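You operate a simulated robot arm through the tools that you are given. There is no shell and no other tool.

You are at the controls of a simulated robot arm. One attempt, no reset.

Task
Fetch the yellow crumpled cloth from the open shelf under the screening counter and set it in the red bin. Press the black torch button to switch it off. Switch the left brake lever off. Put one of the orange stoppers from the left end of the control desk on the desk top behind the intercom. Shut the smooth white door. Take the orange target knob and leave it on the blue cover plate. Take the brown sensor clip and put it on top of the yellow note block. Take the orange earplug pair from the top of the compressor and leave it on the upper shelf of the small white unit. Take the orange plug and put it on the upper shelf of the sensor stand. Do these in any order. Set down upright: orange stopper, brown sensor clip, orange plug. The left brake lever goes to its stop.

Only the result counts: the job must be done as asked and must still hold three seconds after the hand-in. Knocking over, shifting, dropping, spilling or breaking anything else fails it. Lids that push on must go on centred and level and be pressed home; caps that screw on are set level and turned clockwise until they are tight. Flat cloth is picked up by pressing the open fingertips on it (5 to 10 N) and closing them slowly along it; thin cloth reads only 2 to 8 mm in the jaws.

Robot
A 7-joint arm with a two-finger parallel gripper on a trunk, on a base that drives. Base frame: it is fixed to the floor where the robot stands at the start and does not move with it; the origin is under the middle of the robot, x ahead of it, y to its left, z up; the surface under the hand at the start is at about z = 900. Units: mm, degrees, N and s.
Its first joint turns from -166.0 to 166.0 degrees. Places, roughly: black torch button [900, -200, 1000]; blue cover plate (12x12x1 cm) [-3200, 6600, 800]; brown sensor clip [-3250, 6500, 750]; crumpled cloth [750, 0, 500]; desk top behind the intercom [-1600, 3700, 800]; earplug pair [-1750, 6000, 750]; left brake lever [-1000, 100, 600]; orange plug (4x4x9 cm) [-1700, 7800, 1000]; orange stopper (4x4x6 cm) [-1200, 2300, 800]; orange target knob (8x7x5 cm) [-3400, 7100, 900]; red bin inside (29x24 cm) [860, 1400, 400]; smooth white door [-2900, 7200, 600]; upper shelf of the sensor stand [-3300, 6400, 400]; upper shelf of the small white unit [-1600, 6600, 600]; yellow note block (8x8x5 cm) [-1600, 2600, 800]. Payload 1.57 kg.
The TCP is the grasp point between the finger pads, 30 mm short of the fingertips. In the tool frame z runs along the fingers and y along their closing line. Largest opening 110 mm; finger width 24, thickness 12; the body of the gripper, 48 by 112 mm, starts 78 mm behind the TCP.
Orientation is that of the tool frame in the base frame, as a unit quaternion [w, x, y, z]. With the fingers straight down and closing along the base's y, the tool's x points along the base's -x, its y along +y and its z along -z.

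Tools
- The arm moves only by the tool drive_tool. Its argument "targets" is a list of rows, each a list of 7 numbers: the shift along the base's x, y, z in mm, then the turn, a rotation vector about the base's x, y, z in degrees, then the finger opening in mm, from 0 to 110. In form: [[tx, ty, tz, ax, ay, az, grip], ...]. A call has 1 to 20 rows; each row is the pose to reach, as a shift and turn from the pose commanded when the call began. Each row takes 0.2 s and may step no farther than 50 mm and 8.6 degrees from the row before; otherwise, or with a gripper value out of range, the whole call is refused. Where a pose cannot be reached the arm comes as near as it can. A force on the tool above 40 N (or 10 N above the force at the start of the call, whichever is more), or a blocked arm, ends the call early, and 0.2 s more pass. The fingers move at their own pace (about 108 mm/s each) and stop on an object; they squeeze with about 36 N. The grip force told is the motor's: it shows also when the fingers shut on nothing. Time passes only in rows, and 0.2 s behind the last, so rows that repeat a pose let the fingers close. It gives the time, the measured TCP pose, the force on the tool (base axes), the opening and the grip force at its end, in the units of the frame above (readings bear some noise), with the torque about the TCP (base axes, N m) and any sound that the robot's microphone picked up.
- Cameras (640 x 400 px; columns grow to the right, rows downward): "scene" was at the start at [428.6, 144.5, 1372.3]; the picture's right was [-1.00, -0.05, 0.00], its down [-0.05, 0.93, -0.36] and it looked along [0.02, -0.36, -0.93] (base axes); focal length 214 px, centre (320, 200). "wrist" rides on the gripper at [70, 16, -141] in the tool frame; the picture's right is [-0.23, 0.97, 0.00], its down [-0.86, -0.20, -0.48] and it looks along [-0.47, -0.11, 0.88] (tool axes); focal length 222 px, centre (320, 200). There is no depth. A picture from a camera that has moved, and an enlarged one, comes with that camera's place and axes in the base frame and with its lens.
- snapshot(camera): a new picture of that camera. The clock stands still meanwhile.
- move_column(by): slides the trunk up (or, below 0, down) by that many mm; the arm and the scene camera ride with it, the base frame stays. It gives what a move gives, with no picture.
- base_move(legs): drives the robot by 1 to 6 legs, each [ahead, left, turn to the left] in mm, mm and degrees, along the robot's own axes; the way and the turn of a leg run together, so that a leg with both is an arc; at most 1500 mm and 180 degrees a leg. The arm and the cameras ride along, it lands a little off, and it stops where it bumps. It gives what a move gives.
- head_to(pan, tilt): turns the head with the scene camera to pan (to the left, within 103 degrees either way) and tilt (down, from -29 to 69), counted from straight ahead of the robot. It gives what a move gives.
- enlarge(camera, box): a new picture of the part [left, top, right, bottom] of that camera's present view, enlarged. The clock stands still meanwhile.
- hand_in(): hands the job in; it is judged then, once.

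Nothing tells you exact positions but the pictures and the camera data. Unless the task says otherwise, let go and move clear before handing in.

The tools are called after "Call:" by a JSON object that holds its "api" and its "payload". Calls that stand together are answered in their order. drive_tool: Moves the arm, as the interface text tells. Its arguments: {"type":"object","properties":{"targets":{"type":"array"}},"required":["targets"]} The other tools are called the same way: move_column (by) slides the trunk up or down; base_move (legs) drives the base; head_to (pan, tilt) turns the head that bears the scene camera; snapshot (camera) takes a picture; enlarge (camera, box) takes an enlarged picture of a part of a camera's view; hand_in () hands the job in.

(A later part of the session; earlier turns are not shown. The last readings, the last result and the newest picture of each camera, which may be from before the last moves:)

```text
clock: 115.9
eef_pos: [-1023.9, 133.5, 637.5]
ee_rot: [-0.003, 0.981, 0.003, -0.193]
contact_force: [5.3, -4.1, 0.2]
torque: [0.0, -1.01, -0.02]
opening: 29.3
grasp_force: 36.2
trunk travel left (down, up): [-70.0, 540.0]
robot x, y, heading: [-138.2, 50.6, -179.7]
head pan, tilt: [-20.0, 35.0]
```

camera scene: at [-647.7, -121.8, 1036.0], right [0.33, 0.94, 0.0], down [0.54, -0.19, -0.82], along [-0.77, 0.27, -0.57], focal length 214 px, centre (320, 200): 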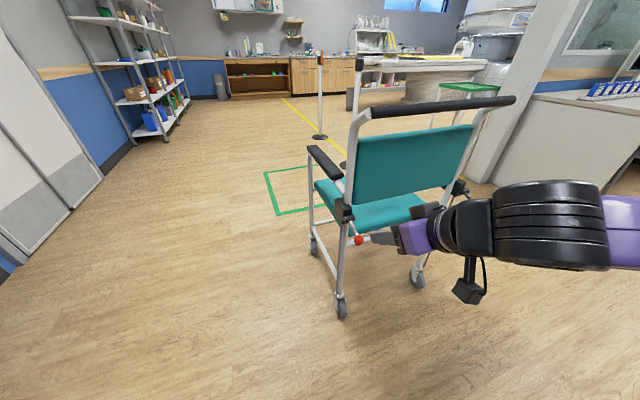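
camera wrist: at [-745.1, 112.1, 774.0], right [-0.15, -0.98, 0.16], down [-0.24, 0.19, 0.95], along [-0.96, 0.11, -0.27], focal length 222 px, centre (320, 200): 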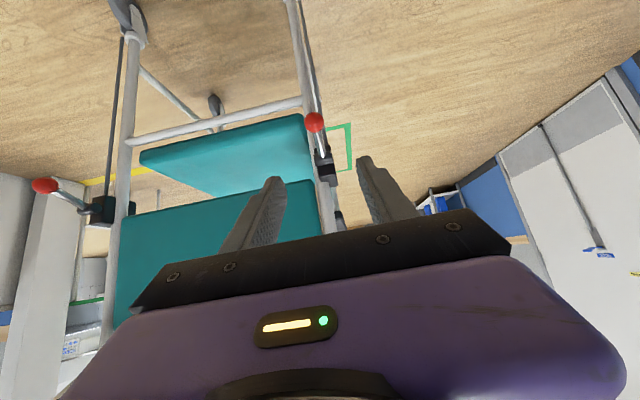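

Call:
{"api": "drive_tool", "payload": {"targets": [[-1.5, 0, 4.5, 0, -2, 0, 20], [-3.5, 0, 8.5, 0, -4, 0, 20], [-6, 0, 12.5, 0, -6, 0, 20], [-8.5, 0, 16.5, 0, -8, 0, 20], [-8.5, 0, 16.5, 0, -8, 0, 20]]}}

Call:
{"api": "enlarge", "payload": {"camera": "scene", "box": [300, 180, 460, 280]}}

Call:
{"api": "snapshot", "payload": {"camera": "wrist"}}

```text
clock: 117.1
eef_pos: [-1032.7, 132.9, 653.6]
ee_rot: [-0.002, 0.992, 0.004, -0.124]
contact_force: [3.8, -5.1, 0.8]
torque: [-0.09, 0.0, -0.01]
opening: 29.3
grasp_force: 35.9
trunk travel left (down, up): [-70.0, 540.0]
robot x, y, heading: [-136.6, 54.6, -179.6]
head pan, tilt: [-20.0, 35.0]
```

```text
4.00 times, centred on (380, 230) of scene
camera zoom: at [-648.3, -121.8, 1035.5], right [0.33, 0.94, 0.0], down [0.54, -0.19, -0.82], along [-0.77, 0.27, -0.57], focal length 858 px, centre (80, 80)
```

zoom: 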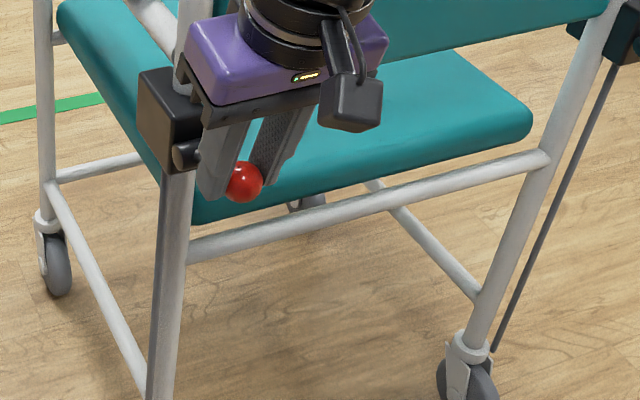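

```text
taken
camera wrist: at [-929.8, 117.0, 771.4], right [-0.21, -0.98, 0.05], down [-0.71, 0.19, 0.67], along [-0.67, 0.11, -0.74], focal length 222 px, centre (320, 200)
```

wrist: 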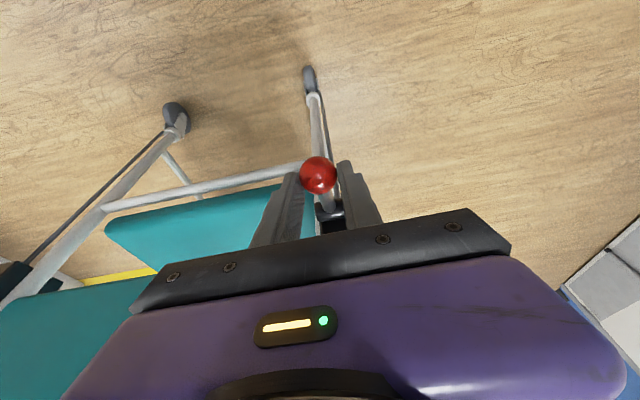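

Still travelling (≈36°). I keep following the arc without further tool rotation until it meets the stop.

Call:
{"api": "drive_tool", "payload": {"targets": [[-3.5, 0, 4.5, 0, 0, 0, 20], [-7.2, 0, 8.6, 0, 0, 0, 20], [-11.2, 0, 12.5, 0, 0, 0, 20], [-15.4, 0, 16, 0, 0, 0, 20], [-15.4, 0, 16, 0, 0, 0, 20]]}}

Call:
{"api": "enlarge", "payload": {"camera": "scene", "box": [300, 180, 460, 280]}}

```text
clock: 118.3
eef_pos: [-1048.0, 133.2, 672.2]
ee_rot: [-0.002, 0.992, 0.004, -0.127]
contact_force: [-1.5, -1.4, 2.4]
torque: [-0.05, 0.04, 0.0]
opening: 20.5
grasp_force: 0.4
trunk travel left (down, up): [-70.0, 540.0]
robot x, y, heading: [-136.7, 49.5, -179.5]
head pan, tilt: [-20.0, 35.0]
```

```text
4.00 times, centred on (380, 230) of scene
camera zoom: at [-647.8, -121.6, 1036.2], right [0.33, 0.94, 0.0], down [0.54, -0.19, -0.82], along [-0.77, 0.27, -0.57], focal length 858 px, centre (80, 80)
```

zoom: 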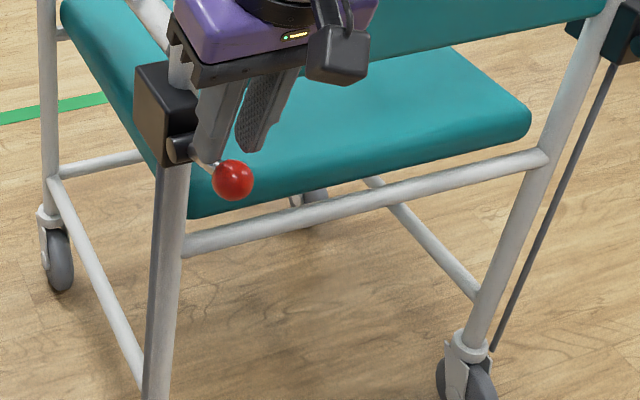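

The knob slipped out of the fingers — likely the lever met its stop. I back off and look at where the lever rests.

Call:
{"api": "drive_tool", "payload": {"targets": [[5, 0, 12, 0, 0, 0, 40], [25, 0, 40, 0, 4, 0, 60], [60, 0, 70, 0, 10, 0, 60], [100, 0, 90, 0, 16, 0, 60], [140, 0, 95, 0, 22, 0, 60], [140, 0, 95, 0, 28, 0, 60]]}}

Call:
{"api": "enlarge", "payload": {"camera": "scene", "box": [300, 180, 460, 280]}}

Call:
{"api": "snapshot", "payload": {"camera": "wrist"}}

```text
clock: 119.7
eef_pos: [-906.5, 136.1, 769.4]
ee_rot: [-0.003, 0.931, 0.005, -0.364]
contact_force: [0.1, 0.8, -0.1]
torque: [-0.03, 0.01, 0.01]
opening: 60.1
grasp_force: 0.0
trunk travel left (down, up): [-70.0, 540.0]
robot x, y, heading: [-136.5, 52.1, -179.5]
head pan, tilt: [-20.0, 35.0]
```

```text
4.00 times, centred on (380, 230) of scene
camera zoom: at [-647.7, -121.7, 1036.0], right [0.33, 0.94, 0.0], down [0.54, -0.19, -0.82], along [-0.77, 0.27, -0.57], focal length 858 px, centre (80, 80)
```

zoom: 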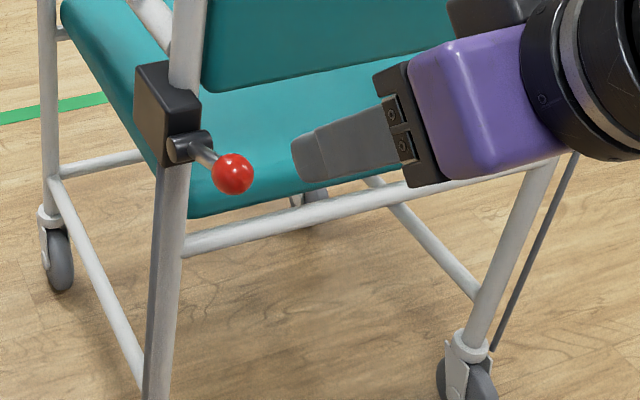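

```text
taken
camera wrist: at [-759.6, 118.8, 823.3], right [-0.16, -0.98, 0.14], down [-0.31, 0.19, 0.93], along [-0.94, 0.11, -0.33], focal length 222 px, centre (320, 200)
```

wrist: 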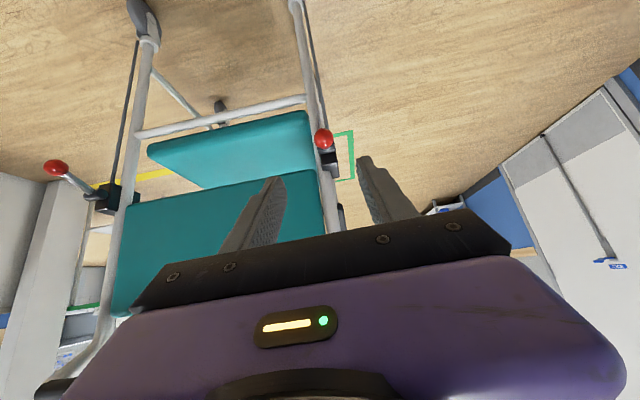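

The lever now points up ~22° (it was ~21° down), so it appears at its upper stop. I zoom in to compare both levers and confirm the chair stands as before.

Call:
{"api": "enlarge", "payload": {"camera": "scene", "box": [328, 190, 376, 240]}}

Call:
{"api": "snapshot", "payload": {"camera": "scene"}}

```text
8.00 times, centred on (352, 215) of scene
camera zoom: at [-647.7, -121.7, 1036.0], right [0.33, 0.94, 0.0], down [0.54, -0.19, -0.82], along [-0.77, 0.27, -0.57], focal length 1716 px, centre (64, 80)
```

zoom: 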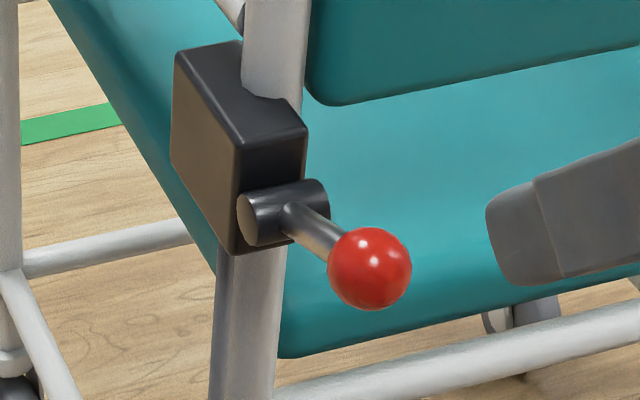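

```text
taken
camera scene: at [-647.7, -121.7, 1036.0], right [0.33, 0.94, 0.0], down [0.54, -0.19, -0.82], along [-0.77, 0.27, -0.57], focal length 214 px, centre (320, 200)
```

scene: 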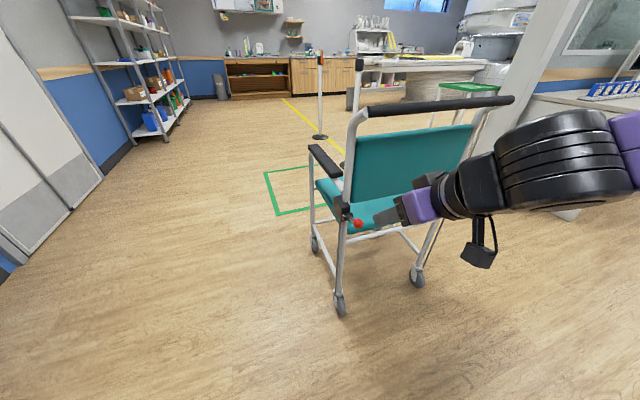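

The chair looks essentially where it was and the lever is up at its stop. I retract the arm, raise the trunk and drive along to the control desk.

Call:
{"api": "drive_tool", "payload": {"targets": [[35, 0, 15, 0, -6, 0, 60], [70, 0, 30, 0, -12, 0, 60], [105, 0, 40, 0, -18, 0, 60], [130, 0, 40, 0, -24, 0, 60], [140, 0, 40, 0, -32, 0, 60], [140, 0, 40, 0, -40, 0, 60], [140, 0, 40, 0, -43, 0, 60]]}}

Call:
{"api": "move_column", "payload": {"by": 380}}

Call:
{"api": "base_move", "payload": {"legs": [[0, -1500, 0], [0, -500, 0]]}}

Call:
{"api": "head_to", "payload": {"pan": -30, "tilt": 35}}

Call:
{"api": "snapshot", "payload": {"camera": "scene"}}

```text
clock: 121.3
eef_pos: [-763.9, 136.1, 799.1]
ee_rot: [0.02, 1.0, -0.008, 0.009]
contact_force: [0.2, -0.3, -0.4]
torque: [0.01, -0.04, 0.0]
opening: 59.9
grasp_force: 0.1
trunk travel left (down, up): [-70.0, 540.0]
robot x, y, heading: [-138.2, 49.4, -179.6]
head pan, tilt: [-20.0, 35.0]
```

```text
clock: 125.0
eef_pos: [-765.9, 133.2, 1179.2]
ee_rot: [0.02, 1.0, -0.001, 0.009]
contact_force: [-0.1, -0.1, 0.4]
torque: [0.03, 0.01, 0.0]
opening: 59.8
grasp_force: 0.0
trunk travel left (down, up): [-450.0, 160.0]
robot x, y, heading: [-136.2, 51.1, -179.9]
head pan, tilt: [-20.0, 35.0]
```

```text
clock: 135.0
eef_pos: [-786.3, 2146.0, 1179.5]
ee_rot: [0.021, 1.0, 0.002, 0.009]
contact_force: [0.1, 0.7, -0.7]
torque: [-0.02, -0.02, -0.03]
opening: 60.1
grasp_force: 0.1
trunk travel left (down, up): [-450.0, 160.0]
robot x, y, heading: [-156.4, 2067.7, -179.8]
head pan, tilt: [-20.0, 35.0]
```

```text
clock: 135.7
eef_pos: [-785.8, 2146.7, 1179.0]
ee_rot: [0.022, 1.0, 0.002, 0.01]
contact_force: [-0.1, -0.6, -0.7]
torque: [0.01, 0.01, -0.03]
opening: 59.9
grasp_force: 0.2
trunk travel left (down, up): [-450.0, 160.0]
robot x, y, heading: [-158.2, 2068.8, -180.0]
head pan, tilt: [-30.0, 35.0]
```

```text
taken
camera scene: at [-662.4, 1909.7, 1416.0], right [0.5, 0.87, 0.0], down [0.5, -0.28, -0.82], along [-0.71, 0.41, -0.57], focal length 214 px, centre (320, 200)
```

scene: 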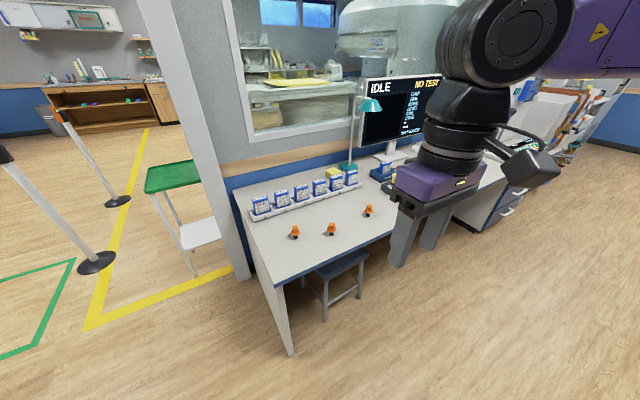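

Call:
{"api": "enlarge", "payload": {"camera": "scene", "box": [224, 140, 448, 280]}}

Call:
{"api": "enlarge", "payload": {"camera": "scene", "box": [270, 190, 390, 265]}}

Call:
{"api": "head_to", "payload": {"pan": -70, "tilt": 30}}

Call:
{"api": "snapshot", "payload": {"camera": "scene"}}

```text
2.86 times, centred on (336, 210) of scene
camera zoom: at [-662.4, 1909.7, 1416.0], right [0.5, 0.87, 0.0], down [0.5, -0.28, -0.82], along [-0.71, 0.41, -0.57], focal length 613 px, centre (274, 171)
```

zoom: 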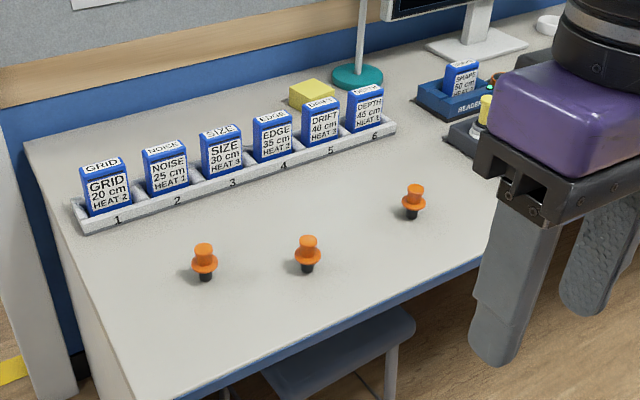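

```text
5.33 times, centred on (330, 228) of scene
camera zoom: at [-662.4, 1909.7, 1416.0], right [0.5, 0.87, 0.0], down [0.5, -0.28, -0.82], along [-0.71, 0.41, -0.57], focal length 1144 px, centre (267, 53)
```

zoom: 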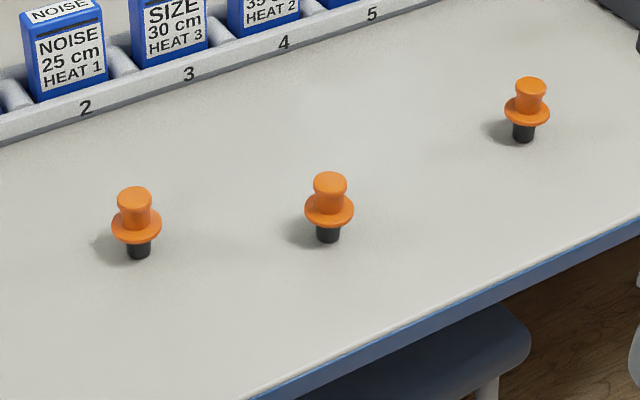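

```text
clock: 136.8
eef_pos: [-786.8, 2146.8, 1179.6]
ee_rot: [0.022, 1.0, 0.003, 0.01]
contact_force: [-0.3, -0.3, -0.8]
torque: [0.01, 0.0, -0.03]
opening: 59.9
grasp_force: 0.2
trunk travel left (down, up): [-450.0, 160.0]
robot x, y, heading: [-161.4, 2069.7, -179.6]
head pan, tilt: [-70.0, 30.0]
```

```text
taken
camera scene: at [-617.3, 1950.9, 1423.7], right [0.94, 0.35, 0.0], down [0.17, -0.47, -0.87], along [-0.3, 0.81, -0.5], focal length 214 px, centre (320, 200)
```

scene: 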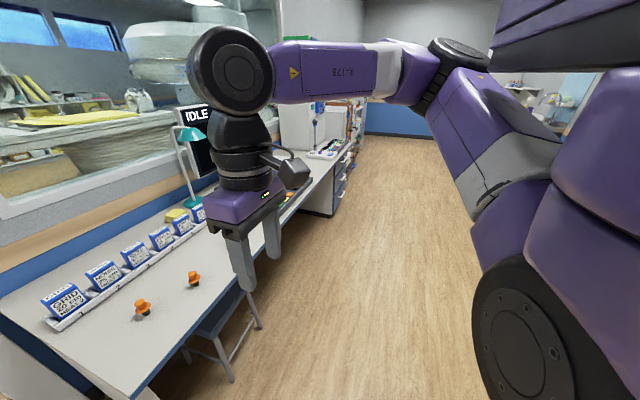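

Three identical orange stoppers stand on the desk; I'll take the middle one at about (-1230, 2295). I drive ahead 250 mm and move the hand above it for a wrist view.

Call:
{"api": "base_move", "payload": {"legs": [[250, 0, 0]]}}

Call:
{"api": "drive_tool", "payload": {"targets": [[-40, 25, -25, 0, 0, 0, 80], [-80, 50, -50, 0, 0, 0, 80], [-110, 80, -75, 0, 0, 0, 80], [-130, 110, -100, 0, 0, 0, 80], [-130, 110, -130, 0, 0, 0, 80], [-130, 110, -160, 0, 0, 0, 80], [-130, 110, -160, 0, 0, 0, 80]]}}

Call:
{"api": "snapshot", "payload": {"camera": "wrist"}}

```text
clock: 138.6
eef_pos: [-1033.8, 2140.2, 1179.3]
ee_rot: [0.022, 1.0, 0.005, 0.009]
contact_force: [0.3, 0.6, 0.0]
torque: [-0.01, 0.02, 0.03]
opening: 60.1
grasp_force: 0.1
trunk travel left (down, up): [-450.0, 160.0]
robot x, y, heading: [-407.2, 2068.2, -179.5]
head pan, tilt: [-70.0, 30.0]
```

```text
refused: row 1 steps farther than a row can; nothing moved
```

```text
taken
camera wrist: at [-967.3, 2132.0, 1320.1], right [-0.22, -0.98, 0.04], down [-0.87, 0.21, 0.45], along [-0.45, 0.07, -0.89], focal length 222 px, centre (320, 200)
```

wrist: 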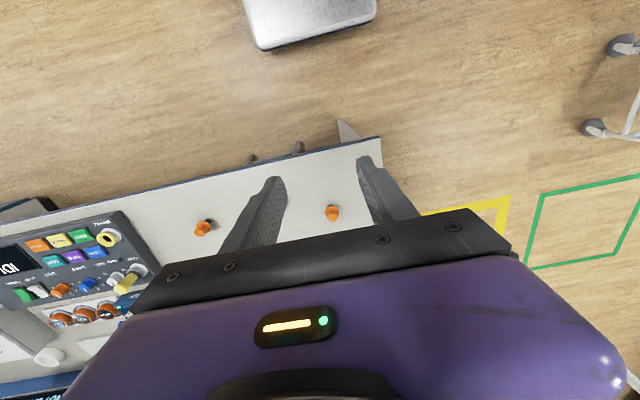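

I'll take the nearer-end stopper at about (-1297, 2153) since the hand is already aligned with it. Moving above it while levelling the tool.

Call:
{"api": "drive_tool", "payload": {"targets": [[-36, 2, -22, 0.4, 0.2, -0.1, 80], [-72, 4, -44, 0.8, 0.4, -0.2, 80], [-108, 6, -66, 1.2, 0.5, -0.3, 80], [-144, 8, -88, 1.6, 0.7, -0.4, 80], [-180, 9, -110, 2.0, 0.8, -0.5, 80], [-216, 10, -135, 2.5, 1.0, -0.6, 80], [-245, 12, -160, 2.5, 1.0, -0.6, 80], [-245, 12, -160, 2.5, 1.0, -0.6, 80]]}}

Call:
{"api": "snapshot", "payload": {"camera": "wrist"}}

```text
clock: 140.4
eef_pos: [-1277.7, 2151.4, 1018.8]
ee_rot: [0.0, 1.0, 0.001, 0.001]
contact_force: [0.2, 0.3, -0.5]
torque: [-0.01, 0.0, 0.01]
opening: 80.1
grasp_force: 0.0
trunk travel left (down, up): [-450.0, 160.0]
robot x, y, heading: [-403.0, 2065.0, -179.5]
head pan, tilt: [-70.0, 30.0]
```

```text
taken
camera wrist: at [-1209.0, 2135.5, 1157.9], right [-0.23, -0.97, 0.0], down [-0.86, 0.2, 0.48], along [-0.46, 0.11, -0.88], focal length 222 px, centre (320, 200)
```

wrist: 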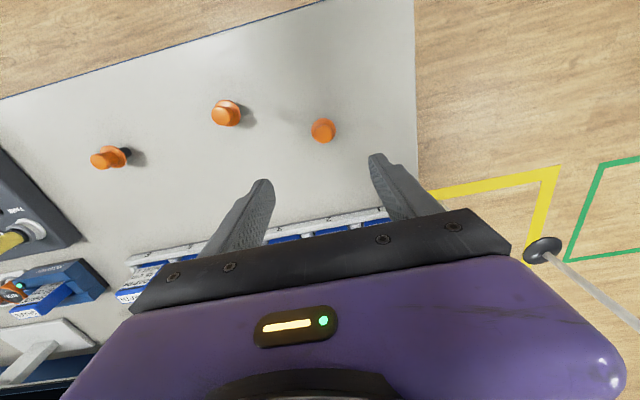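

Call:
{"api": "enlarge", "payload": {"camera": "wrist", "box": [270, 95, 370, 165]}}

```text
5.71 times, centred on (320, 130) of wrist
camera zoom: at [-1209.0, 2135.5, 1157.9], right [-0.23, -0.97, 0.0], down [-0.86, 0.2, 0.48], along [-0.46, 0.11, -0.88], focal length 1269 px, centre (320, 600)
```

zoom: 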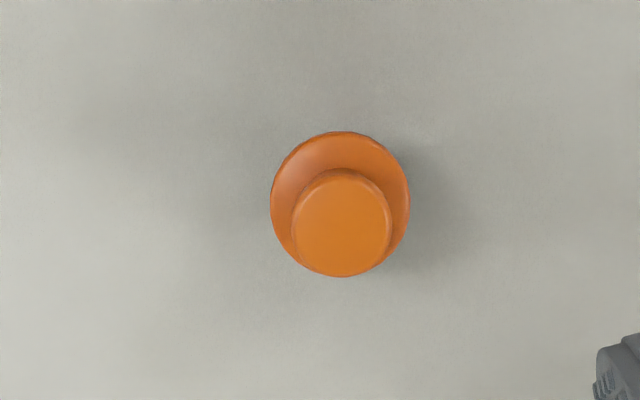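

The stopper's flange is at ≈(-1280, 2147, 784) on a desk at z≈755. I descend around it and close.

Call:
{"api": "drive_tool", "payload": {"targets": [[-1, -2, -45, 0, 0, 0, 80], [-2, -4, -90, 0, 0, 0, 80], [-2, -4, -135, 0, 0, 0, 80], [-2, -4, -175, 0, 0, 0, 80], [-2, -4, -205, 0, 0, 0, 80], [-2, -4, -220, 0, 0, 0, 80], [-2, -4, -220, 0, 0, 0, 80]]}}

Call:
{"api": "snapshot", "payload": {"camera": "wrist"}}

```text
clock: 142.0
eef_pos: [-1281.8, 2148.2, 798.8]
ee_rot: [0.0, 1.0, 0.0, 0.001]
contact_force: [0.5, 0.1, 0.1]
torque: [-0.01, -0.02, 0.01]
opening: 80.2
grasp_force: 0.1
trunk travel left (down, up): [-450.0, 160.0]
robot x, y, heading: [-403.4, 2065.6, -179.2]
head pan, tilt: [-70.0, 30.0]
```

```text
taken
camera wrist: at [-1212.4, 2133.0, 938.2], right [-0.23, -0.97, 0.0], down [-0.86, 0.2, 0.48], along [-0.46, 0.11, -0.88], focal length 222 px, centre (320, 200)
```

wrist: 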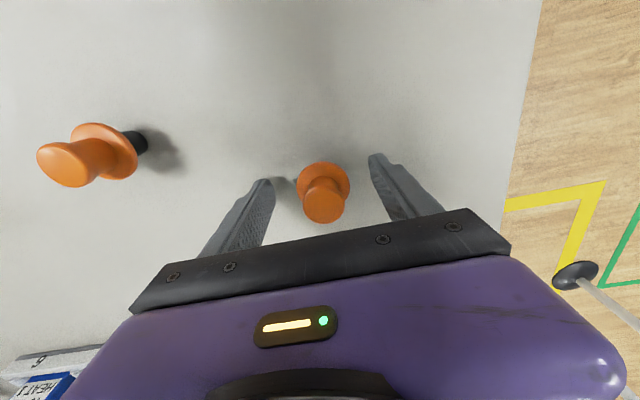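

Call:
{"api": "drive_tool", "payload": {"targets": [[0, 0, 0, 0, 0, 0, 60], [0, 0, 0, 0, 0, 0, 48], [0, 0, 0, 0, 0, 0, 38], [0, 0, 0, 0, 0, 0, 28], [0, 0, 0, 0, 0, 0, 20], [0, 0, 0, 0, 0, 0, 20]]}}

Call:
{"api": "snapshot", "payload": {"camera": "wrist"}}

```text
clock: 143.4
eef_pos: [-1281.9, 2149.1, 798.4]
ee_rot: [0.0, 1.0, 0.001, 0.0]
contact_force: [-0.6, 0.3, -0.9]
torque: [-0.03, 0.02, 0.02]
opening: 37.1
grasp_force: 36.7
trunk travel left (down, up): [-450.0, 160.0]
robot x, y, heading: [-407.7, 2066.0, -179.3]
head pan, tilt: [-70.0, 30.0]
```

```text
taken
camera wrist: at [-1212.5, 2133.0, 938.6], right [-0.23, -0.97, 0.0], down [-0.86, 0.2, 0.48], along [-0.46, 0.11, -0.88], focal length 222 px, centre (320, 200)
```

wrist: 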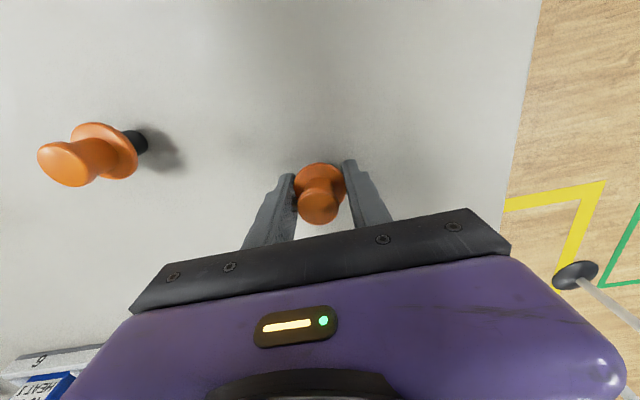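

Gripped at 37 mm. I lift it and retract clear of the desk before driving to the intercom.

Call:
{"api": "drive_tool", "payload": {"targets": [[0, 0, 20, 0, 0, 0, 20], [0, 0, 60, 0, 0, 0, 20], [0, 0, 105, 0, 0, 0, 20], [0, 0, 150, 0, 0, 0, 20], [0, 0, 195, 0, 0, 0, 20], [25, 0, 235, 0, 0, 0, 20], [60, 0, 265, 0, 0, 0, 20], [100, 0, 290, 0, 0, 0, 20], [145, 0, 305, 0, 0, 0, 20], [190, 0, 310, 0, 0, 0, 20], [230, 0, 310, 0, 0, 0, 20], [230, 0, 310, 0, 0, 0, 20]]}}

Call:
{"api": "base_move", "payload": {"legs": [[-150, -1400, 0]]}}

Call:
{"api": "head_to", "payload": {"pan": -15, "tilt": 35}}

Call:
{"api": "snapshot", "payload": {"camera": "scene"}}

Call:
{"api": "snapshot", "payload": {"camera": "wrist"}}

```text
clock: 146.0
eef_pos: [-1050.3, 2149.4, 1108.8]
ee_rot: [0.0, 1.0, 0.001, 0.001]
contact_force: [-1.2, -0.7, -1.4]
torque: [-0.01, -0.04, 0.03]
opening: 37.0
grasp_force: 35.8
trunk travel left (down, up): [-450.0, 160.0]
robot x, y, heading: [-406.5, 2069.6, -179.5]
head pan, tilt: [-70.0, 30.0]
```

```text
clock: 153.0
eef_pos: [-928.2, 3543.9, 1108.1]
ee_rot: [0.0, 1.0, 0.009, 0.001]
contact_force: [-0.5, -0.1, -0.3]
torque: [0.0, 0.01, -0.02]
opening: 36.8
grasp_force: 35.4
trunk travel left (down, up): [-450.0, 160.0]
robot x, y, heading: [-280.8, 3473.6, -178.3]
head pan, tilt: [-70.0, 30.0]
```

```text
clock: 154.3
eef_pos: [-927.6, 3543.1, 1109.0]
ee_rot: [-0.001, 1.0, 0.008, 0.001]
contact_force: [-0.6, -0.2, -0.4]
torque: [-0.02, 0.01, 0.02]
opening: 36.9
grasp_force: 36.6
trunk travel left (down, up): [-450.0, 160.0]
robot x, y, heading: [-279.4, 3470.7, -178.5]
head pan, tilt: [-15.0, 35.0]
```

```text
taken
camera scene: at [-790.5, 3280.6, 1416.0], right [0.23, 0.97, 0.0], down [0.56, -0.13, -0.82], along [-0.8, 0.19, -0.57], focal length 214 px, centre (320, 200)
```

scene: 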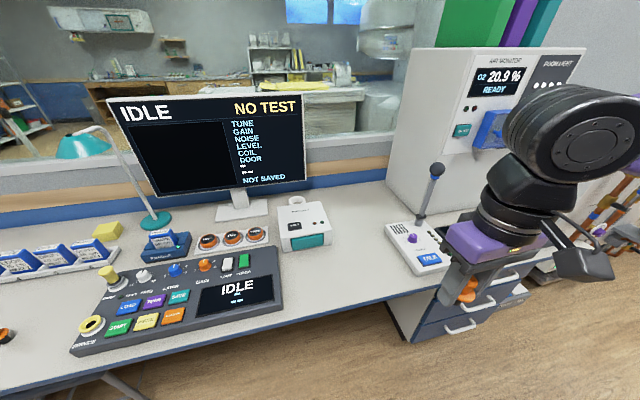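

```text
taken
camera wrist: at [-858.8, 3528.9, 1248.3], right [-0.21, -0.98, 0.0], down [-0.86, 0.19, 0.48], along [-0.47, 0.1, -0.88], focal length 222 px, centre (320, 200)
```

wrist: 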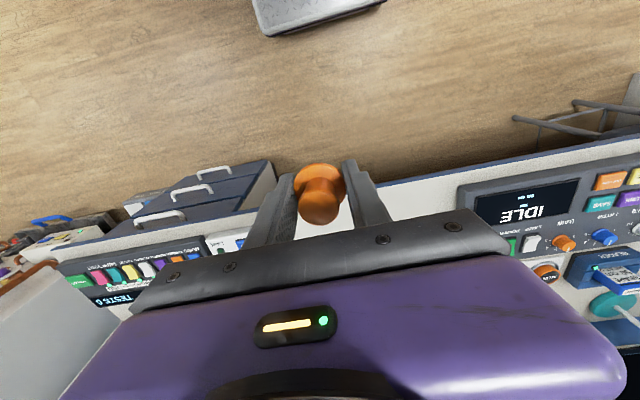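

The intercom (gooseneck microphone with TALK key) is at right. I zoom in to see the free desk space behind it.

Call:
{"api": "enlarge", "payload": {"camera": "scene", "box": [340, 140, 500, 290]}}

Call:
{"api": "enlarge", "payload": {"camera": "scene", "box": [380, 180, 480, 280]}}

```text
2.67 times, centred on (420, 215) of scene
camera zoom: at [-790.5, 3280.6, 1416.0], right [0.23, 0.97, 0.0], down [0.56, -0.13, -0.82], along [-0.8, 0.19, -0.57], focal length 572 px, centre (53, 160)
```

zoom: 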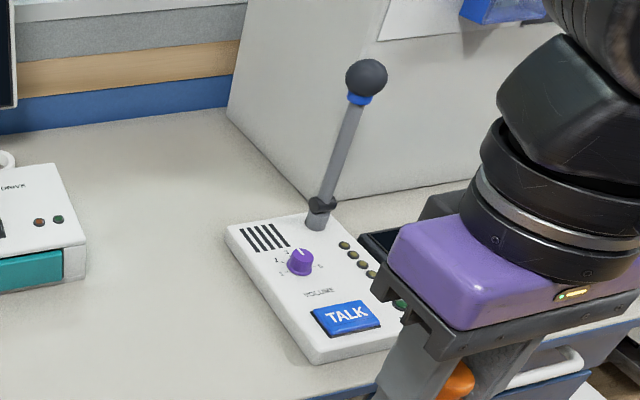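

```text
4.00 times, centred on (430, 230) of scene
camera zoom: at [-790.5, 3280.6, 1416.0], right [0.23, 0.97, 0.0], down [0.56, -0.13, -0.82], along [-0.8, 0.19, -0.57], focal length 858 px, centre (-120, 80)
```

zoom: 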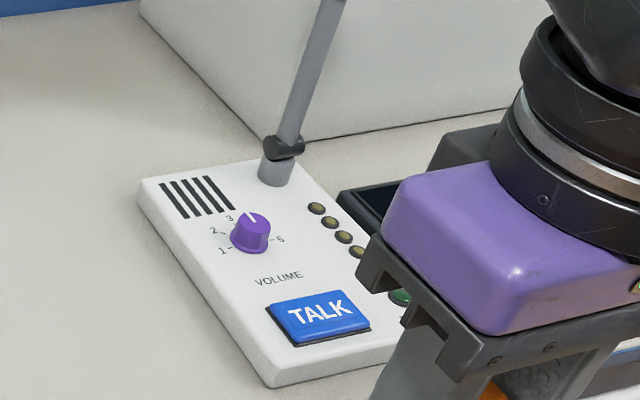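

The intercom spans roughly x -1415..-1165, y 3718..3915 with a tall microphone at its back right; free desk lies behind it. I drive closer, standing a bit to the left so the forearm stays clear of the microphone.

Call:
{"api": "base_move", "payload": {"legs": [[350, -88, -1.6]]}}

Call:
{"api": "head_to", "payload": {"pan": -10, "tilt": 45}}

Call:
{"api": "snapshot", "payload": {"camera": "scene"}}

Call:
{"api": "snapshot", "payload": {"camera": "wrist"}}

```text
clock: 156.6
eef_pos: [-1276.6, 3643.7, 1109.1]
ee_rot: [0.0, 1.0, -0.005, 0.001]
contact_force: [-0.2, 0.5, -0.3]
torque: [-0.02, 0.01, 0.02]
opening: 36.9
grasp_force: 36.0
trunk travel left (down, up): [-450.0, 160.0]
robot x, y, heading: [-630.5, 3554.7, 179.9]
head pan, tilt: [-15.0, 35.0]
```

```text
clock: 157.3
eef_pos: [-1276.8, 3644.1, 1108.4]
ee_rot: [0.001, 1.0, -0.006, 0.001]
contact_force: [0.1, -0.4, -0.8]
torque: [-0.03, -0.02, 0.02]
opening: 36.7
grasp_force: 36.1
trunk travel left (down, up): [-450.0, 160.0]
robot x, y, heading: [-632.5, 3552.7, 180.0]
head pan, tilt: [-10.0, 45.0]
```

```text
taken
camera scene: at [-1140.4, 3368.5, 1401.2], right [0.17, 0.98, 0.0], down [0.7, -0.12, -0.71], along [-0.7, 0.12, -0.71], focal length 214 px, centre (320, 200)
```

scene: 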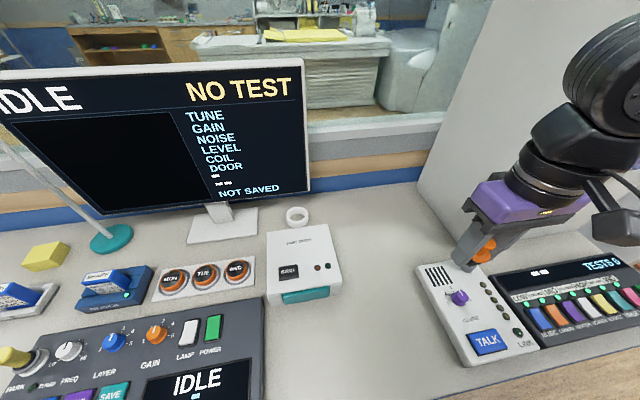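

```text
taken
camera wrist: at [-1207.0, 3627.2, 1248.3], right [-0.24, -0.97, 0.0], down [-0.85, 0.21, 0.48], along [-0.46, 0.11, -0.88], focal length 222 px, centre (320, 200)
```

wrist: 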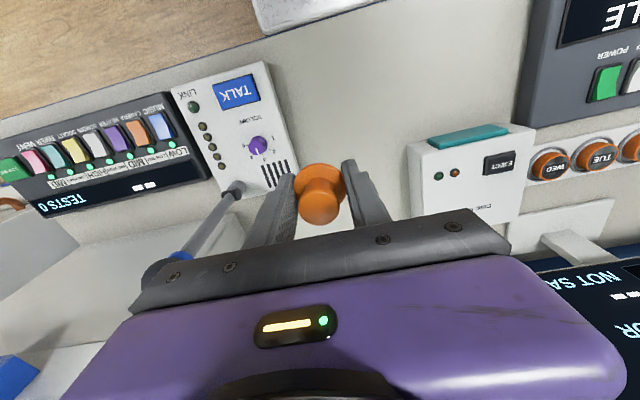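

I nudge 25 mm closer and extend the hand over the spot behind the intercom at about (-1572, 3745), keeping high.

Call:
{"api": "base_move", "payload": {"legs": [[25, 0, 0]]}}

Call:
{"api": "drive_tool", "payload": {"targets": [[-45, 15, 0, 0, 0, 0, 20], [-90, 32, 0, 0, 0, 0, 20], [-135, 49, 0, 0, 0, 0, 20], [-180, 66, 0, 0, 0, 0, 20], [-225, 83, 0, 0, 0, 0, 20], [-268, 101, 0, 0, 0, 0, 20], [-268, 101, 0, 0, 0, 0, 20]]}}

Call:
{"api": "snapshot", "payload": {"camera": "scene"}}

Call:
{"api": "snapshot", "payload": {"camera": "wrist"}}

```text
clock: 158.1
eef_pos: [-1300.8, 3643.5, 1110.1]
ee_rot: [-0.001, 1.0, -0.005, 0.001]
contact_force: [0.7, -0.1, -0.3]
torque: [0.01, 0.02, 0.03]
opening: 36.7
grasp_force: 35.5
trunk travel left (down, up): [-450.0, 160.0]
robot x, y, heading: [-659.1, 3555.3, 180.2]
head pan, tilt: [-10.0, 45.0]
```

```text
clock: 159.7
eef_pos: [-1570.7, 3747.2, 1108.5]
ee_rot: [0.0, 1.0, -0.005, 0.0]
contact_force: [0.6, -0.2, -0.3]
torque: [0.01, 0.0, -0.01]
opening: 36.7
grasp_force: 35.9
trunk travel left (down, up): [-450.0, 160.0]
robot x, y, heading: [-655.4, 3552.2, 180.1]
head pan, tilt: [-10.0, 45.0]
```

```text
taken
camera scene: at [-1165.7, 3368.4, 1401.1], right [0.17, 0.98, 0.0], down [0.7, -0.12, -0.71], along [-0.7, 0.12, -0.71], focal length 214 px, centre (320, 200)
```

scene: 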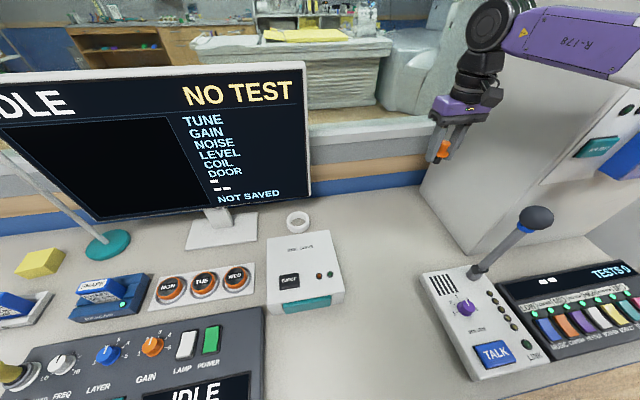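

```text
taken
camera wrist: at [-1501.6, 3730.6, 1248.4], right [-0.24, -0.97, 0.0], down [-0.85, 0.21, 0.48], along [-0.46, 0.11, -0.88], focal length 222 px, centre (320, 200)
```

wrist: 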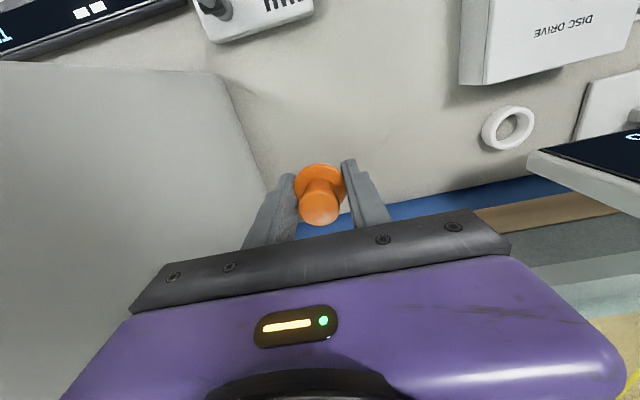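

Before descending I check the forearm's clearance to the microphone and cabinet from a better head angle.

Call:
{"api": "head_to", "payload": {"pan": -40, "tilt": 15}}

Call:
{"api": "snapshot", "payload": {"camera": "scene"}}

```text
clock: 160.7
eef_pos: [-1569.7, 3746.9, 1110.0]
ee_rot: [0.0, 1.0, -0.005, 0.0]
contact_force: [-0.2, -0.3, -0.4]
torque: [0.01, 0.03, -0.02]
opening: 36.6
grasp_force: 36.0
trunk travel left (down, up): [-450.0, 160.0]
robot x, y, heading: [-657.1, 3554.6, 180.0]
head pan, tilt: [-40.0, 15.0]
```

```text
taken
camera scene: at [-1157.2, 3414.2, 1447.9], right [0.64, 0.77, 0.0], down [0.2, -0.17, -0.97], along [-0.74, 0.62, -0.26], focal length 214 px, centre (320, 200)
```

scene: 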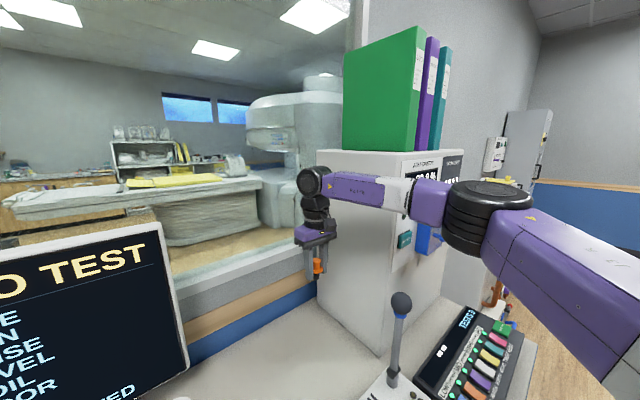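

The elbow sits at about (-1228, 3800), so the forearm runs nearly straight and clears the microphone (≈(-1392, 3899)). I descend and set the stopper down gently.

Call:
{"api": "drive_tool", "payload": {"targets": [[0, 0, -45, 0, 0, 0, 20], [0, 0, -90, 0, 0, 0, 20], [0, 0, -135, 0, 0, 0, 20], [0, 0, -180, 0, 0, 0, 20], [0, 0, -225, 0, 0, 0, 20], [0, 0, -265, 0, 0, 0, 20], [0, 0, -290, 0, 0, 0, 20], [0, 0, -300, 0, 0, 0, 20], [0, 0, -305, 0, 0, 0, 20]]}}

Call:
{"api": "snapshot", "payload": {"camera": "wrist"}}

Call:
{"api": "snapshot", "payload": {"camera": "scene"}}

```text
clock: 162.7
eef_pos: [-1569.4, 3745.1, 803.3]
ee_rot: [0.0, 1.0, -0.006, 0.002]
contact_force: [-0.5, 1.0, -0.8]
torque: [-0.03, 0.01, 0.0]
opening: 36.8
grasp_force: 36.5
trunk travel left (down, up): [-450.0, 160.0]
robot x, y, heading: [-657.3, 3555.9, 180.1]
head pan, tilt: [-40.0, 15.0]
```

```text
taken
camera wrist: at [-1500.9, 3728.2, 944.1], right [-0.24, -0.97, 0.0], down [-0.85, 0.21, 0.48], along [-0.46, 0.11, -0.88], focal length 222 px, centre (320, 200)
```

wrist: 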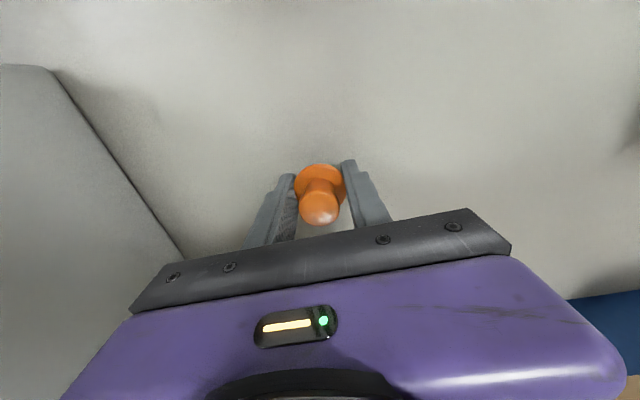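

```text
taken
camera scene: at [-1157.2, 3414.3, 1447.9], right [0.64, 0.77, 0.0], down [0.2, -0.17, -0.97], along [-0.74, 0.62, -0.26], focal length 214 px, centre (320, 200)
```

scene: 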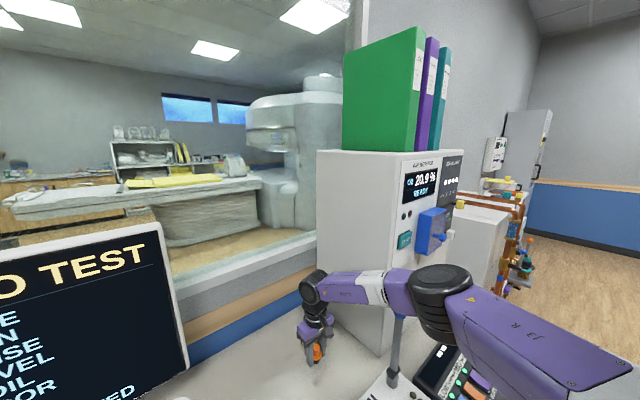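

Call:
{"api": "drive_tool", "payload": {"targets": [[0, 0, -2, 0, 0, 0, 20], [0, 0, -4, 0, 0, 0, 20], [0, 0, -5.5, 0, 0, 0, 20], [0, 0, -6.5, 0, 0, 0, 20]]}}

```text
clock: 163.7
eef_pos: [-1569.7, 3744.6, 798.4]
ee_rot: [0.0, 1.0, -0.005, 0.0]
contact_force: [1.3, 0.7, 6.6]
torque: [0.0, -0.1, 0.01]
opening: 36.7
grasp_force: 35.7
trunk travel left (down, up): [-450.0, 160.0]
robot x, y, heading: [-658.2, 3550.7, 180.0]
head pan, tilt: [-40.0, 15.0]
```

Touchdown (6.6 N). I release and lift straight up.

Call:
{"api": "drive_tool", "payload": {"targets": [[0, 0, 1, 0, 0, 0, 42], [0, 0, 1, 0, 0, 0, 55], [0, 0, 1, 0, 0, 0, 75], [0, 0, 20, 0, 0, 0, 75], [0, 0, 60, 0, 0, 0, 75], [0, 0, 105, 0, 0, 0, 75], [0, 0, 150, 0, 0, 0, 75], [0, 0, 195, 0, 0, 0, 75], [0, 0, 195, 0, 0, 0, 75]]}}

Call:
{"api": "snapshot", "payload": {"camera": "wrist"}}

```text
clock: 165.7
eef_pos: [-1569.9, 3745.6, 991.2]
ee_rot: [0.0, 1.0, -0.005, 0.001]
contact_force: [0.4, 0.2, -0.9]
torque: [0.0, 0.01, -0.02]
opening: 75.2
grasp_force: 0.1
trunk travel left (down, up): [-450.0, 160.0]
robot x, y, heading: [-657.8, 3552.5, 180.2]
head pan, tilt: [-40.0, 15.0]
```

```text
taken
camera wrist: at [-1501.2, 3728.4, 1130.3], right [-0.24, -0.97, 0.0], down [-0.85, 0.21, 0.48], along [-0.46, 0.11, -0.88], focal length 222 px, centre (320, 200)
```

wrist: 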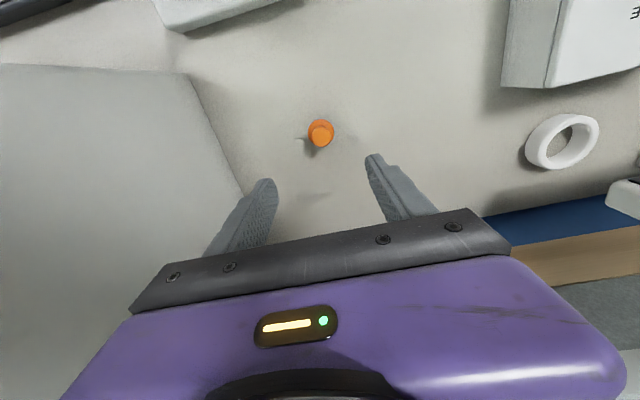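

The stopper stands upright behind the intercom. I retract the arm over the desk, back the robot off, and head down the corridor toward the far area.

Call:
{"api": "drive_tool", "payload": {"targets": [[0, 0, 45, 0, 0, 0, 60], [0, 0, 90, 0, 0, 0, 60], [0, 0, 130, 0, 0, 0, 60], [45, -15, 140, 0, 0, 0, 60], [90, -32, 140, 0, 0, 0, 60], [135, -49, 140, 0, 0, 0, 60], [180, -66, 140, 0, 0, 0, 60], [225, -83, 140, 0, 0, 0, 60], [265, -101, 140, 0, 0, 0, 60], [290, -101, 140, 0, 0, 0, 60], [290, -101, 140, 0, 0, 0, 60]]}}

Call:
{"api": "base_move", "payload": {"legs": [[-450, 0, 0], [0, -1000, 0]]}}

Call:
{"api": "head_to", "payload": {"pan": -75, "tilt": 25}}

Call:
{"api": "snapshot", "payload": {"camera": "scene"}}

Call:
{"api": "head_to", "payload": {"pan": -30, "tilt": 30}}

Call:
{"api": "snapshot", "payload": {"camera": "scene"}}

```text
clock: 168.1
eef_pos: [-1279.9, 3646.4, 1132.3]
ee_rot: [0.0, 1.0, -0.005, 0.001]
contact_force: [-0.6, 0.8, 0.3]
torque: [-0.01, -0.01, 0.0]
opening: 60.0
grasp_force: 0.1
trunk travel left (down, up): [-450.0, 160.0]
robot x, y, heading: [-658.7, 3554.1, 180.0]
head pan, tilt: [-40.0, 15.0]
```

```text
clock: 175.6
eef_pos: [-837.6, 4654.5, 1132.8]
ee_rot: [0.0, 1.0, -0.005, 0.001]
contact_force: [0.4, -0.1, -0.1]
torque: [-0.01, 0.01, 0.0]
opening: 60.1
grasp_force: 0.0
trunk travel left (down, up): [-450.0, 160.0]
robot x, y, heading: [-215.9, 4565.6, -180.1]
head pan, tilt: [-40.0, 15.0]
```

```text
clock: 176.6
eef_pos: [-837.5, 4655.4, 1131.7]
ee_rot: [0.001, 1.0, -0.004, 0.002]
contact_force: [0.6, 0.5, -1.0]
torque: [-0.01, 0.01, 0.04]
opening: 60.1
grasp_force: 0.0
trunk travel left (down, up): [-450.0, 160.0]
robot x, y, heading: [-215.7, 4562.3, -180.0]
head pan, tilt: [-75.0, 25.0]
```

```text
taken
camera scene: at [-666.3, 4452.6, 1431.7], right [0.97, 0.26, 0.0], down [0.11, -0.41, -0.91], along [-0.24, 0.88, -0.42], focal length 214 px, centre (320, 200)
```

scene: 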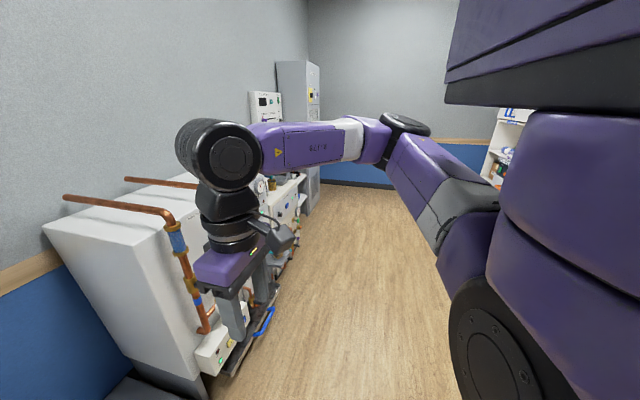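

```text
clock: 177.7
eef_pos: [-836.5, 4655.8, 1132.0]
ee_rot: [0.0, 1.0, -0.004, 0.001]
contact_force: [0.5, -0.4, -0.1]
torque: [0.04, 0.0, 0.0]
opening: 60.1
grasp_force: 0.1
trunk travel left (down, up): [-450.0, 160.0]
robot x, y, heading: [-219.2, 4564.9, -179.6]
head pan, tilt: [-30.0, 30.0]
```

```text
taken
camera scene: at [-720.6, 4408.8, 1423.8], right [0.5, 0.87, 0.0], down [0.43, -0.25, -0.87], along [-0.75, 0.43, -0.5], focal length 214 px, centre (320, 200)
```

scene: 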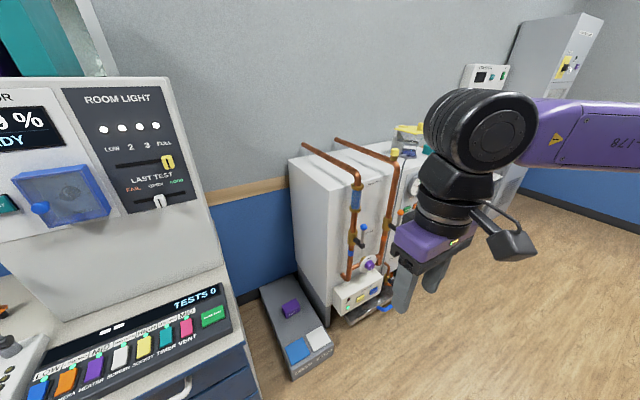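

I continue right along the corridor to the compressor area.

Call:
{"api": "base_move", "payload": {"legs": [[0, -1200, 0]]}}

Call:
{"api": "head_to", "payload": {"pan": -10, "tilt": 35}}

Call:
{"api": "snapshot", "payload": {"camera": "scene"}}

Call:
{"api": "head_to", "payload": {"pan": -50, "tilt": 25}}

Call:
{"api": "snapshot", "payload": {"camera": "scene"}}

```text
clock: 183.8
eef_pos: [-831.1, 5861.1, 1132.5]
ee_rot: [0.0, 1.0, -0.01, 0.001]
contact_force: [0.2, 1.0, -0.4]
torque: [0.0, 0.02, -0.01]
opening: 59.8
grasp_force: 0.0
trunk travel left (down, up): [-450.0, 160.0]
robot x, y, heading: [-210.0, 5765.7, 179.7]
head pan, tilt: [-30.0, 30.0]
```

```text
clock: 184.6
eef_pos: [-830.4, 5863.8, 1131.5]
ee_rot: [0.0, 1.0, -0.01, 0.001]
contact_force: [1.0, 0.9, 0.1]
torque: [-0.02, 0.03, 0.0]
opening: 59.9
grasp_force: 0.0
trunk travel left (down, up): [-450.0, 160.0]
robot x, y, heading: [-208.0, 5762.2, 179.8]
head pan, tilt: [-10.0, 35.0]
```

```text
taken
camera scene: at [-725.4, 5584.7, 1416.0], right [0.18, 0.98, 0.0], down [0.56, -0.11, -0.82], along [-0.81, 0.15, -0.57], focal length 214 px, centre (320, 200)
```

scene: 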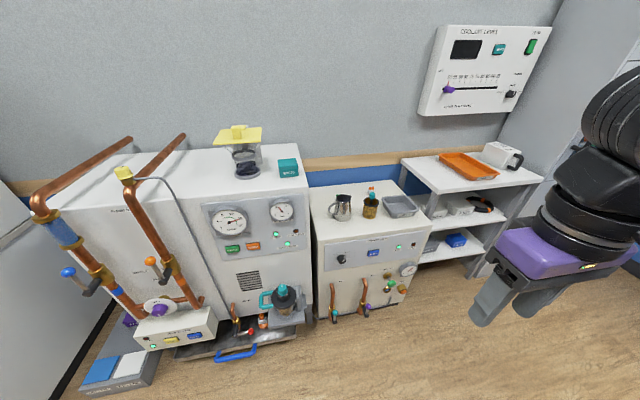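

```text
clock: 185.7
eef_pos: [-830.8, 5863.3, 1132.0]
ee_rot: [-0.001, 1.0, -0.01, 0.001]
contact_force: [-0.6, -0.2, -1.4]
torque: [-0.04, 0.01, 0.03]
opening: 59.9
grasp_force: 0.1
trunk travel left (down, up): [-450.0, 160.0]
robot x, y, heading: [-210.1, 5764.7, 179.5]
head pan, tilt: [-50.0, 25.0]
```

```text
taken
camera scene: at [-697.4, 5639.6, 1431.7], right [0.77, 0.64, 0.0], down [0.27, -0.33, -0.91], along [-0.58, 0.7, -0.42], focal length 214 px, centre (320, 200)
```

scene: 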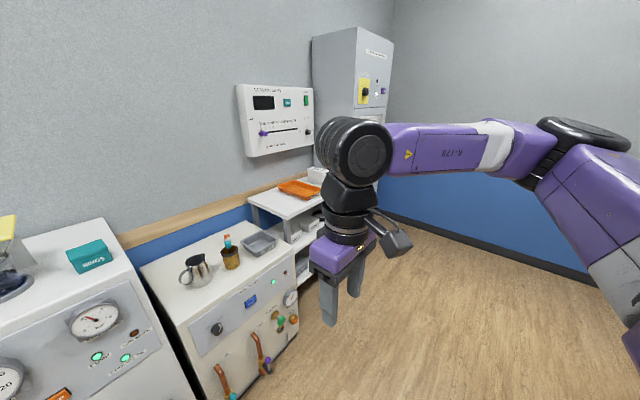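

Call:
{"api": "head_to", "payload": {"pan": -10, "tilt": 35}}

Call:
{"api": "enlarge", "payload": {"camera": "scene", "box": [300, 160, 440, 250]}}

Call:
{"api": "enlarge", "payload": {"camera": "scene", "box": [390, 130, 560, 290]}}

Call:
{"api": "enlarge", "payload": {"camera": "scene", "box": [190, 110, 330, 200]}}

```text
clock: 186.8
eef_pos: [-830.5, 5862.1, 1132.1]
ee_rot: [0.0, 1.0, -0.011, 0.001]
contact_force: [0.1, 0.5, -0.8]
torque: [-0.01, 0.0, -0.01]
opening: 59.6
grasp_force: 0.2
trunk travel left (down, up): [-450.0, 160.0]
robot x, y, heading: [-207.9, 5767.6, 179.3]
head pan, tilt: [-10.0, 35.0]
```

```text
4.44 times, centred on (370, 205) of scene
camera zoom: at [-725.4, 5584.7, 1416.0], right [0.18, 0.98, 0.0], down [0.56, -0.11, -0.82], along [-0.81, 0.15, -0.57], focal length 953 px, centre (98, 178)
```

zoom: 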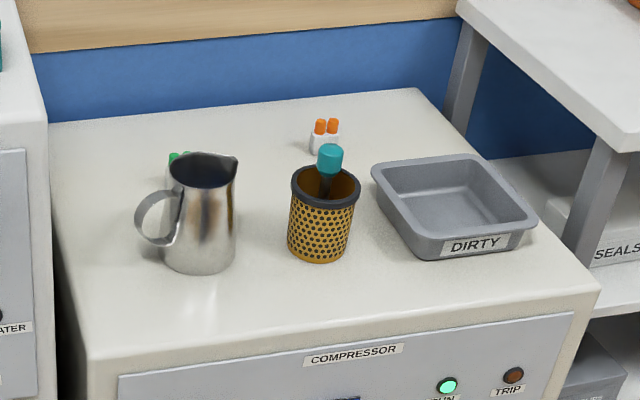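

```text
2.50 times, centred on (475, 210) of scene
camera zoom: at [-725.4, 5584.7, 1416.0], right [0.18, 0.98, 0.0], down [0.56, -0.11, -0.82], along [-0.81, 0.15, -0.57], focal length 536 px, centre (-68, 175)
```

zoom: 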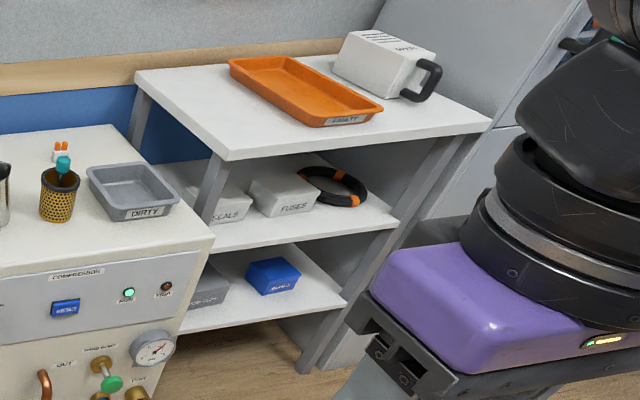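

```text
4.44 times, centred on (260, 155) of scene
camera zoom: at [-725.4, 5584.7, 1416.0], right [0.18, 0.98, 0.0], down [0.56, -0.11, -0.82], along [-0.81, 0.15, -0.57], focal length 953 px, centre (587, 400)
```

zoom: 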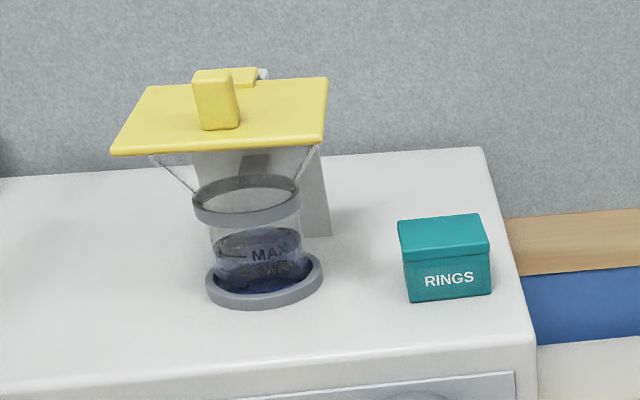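

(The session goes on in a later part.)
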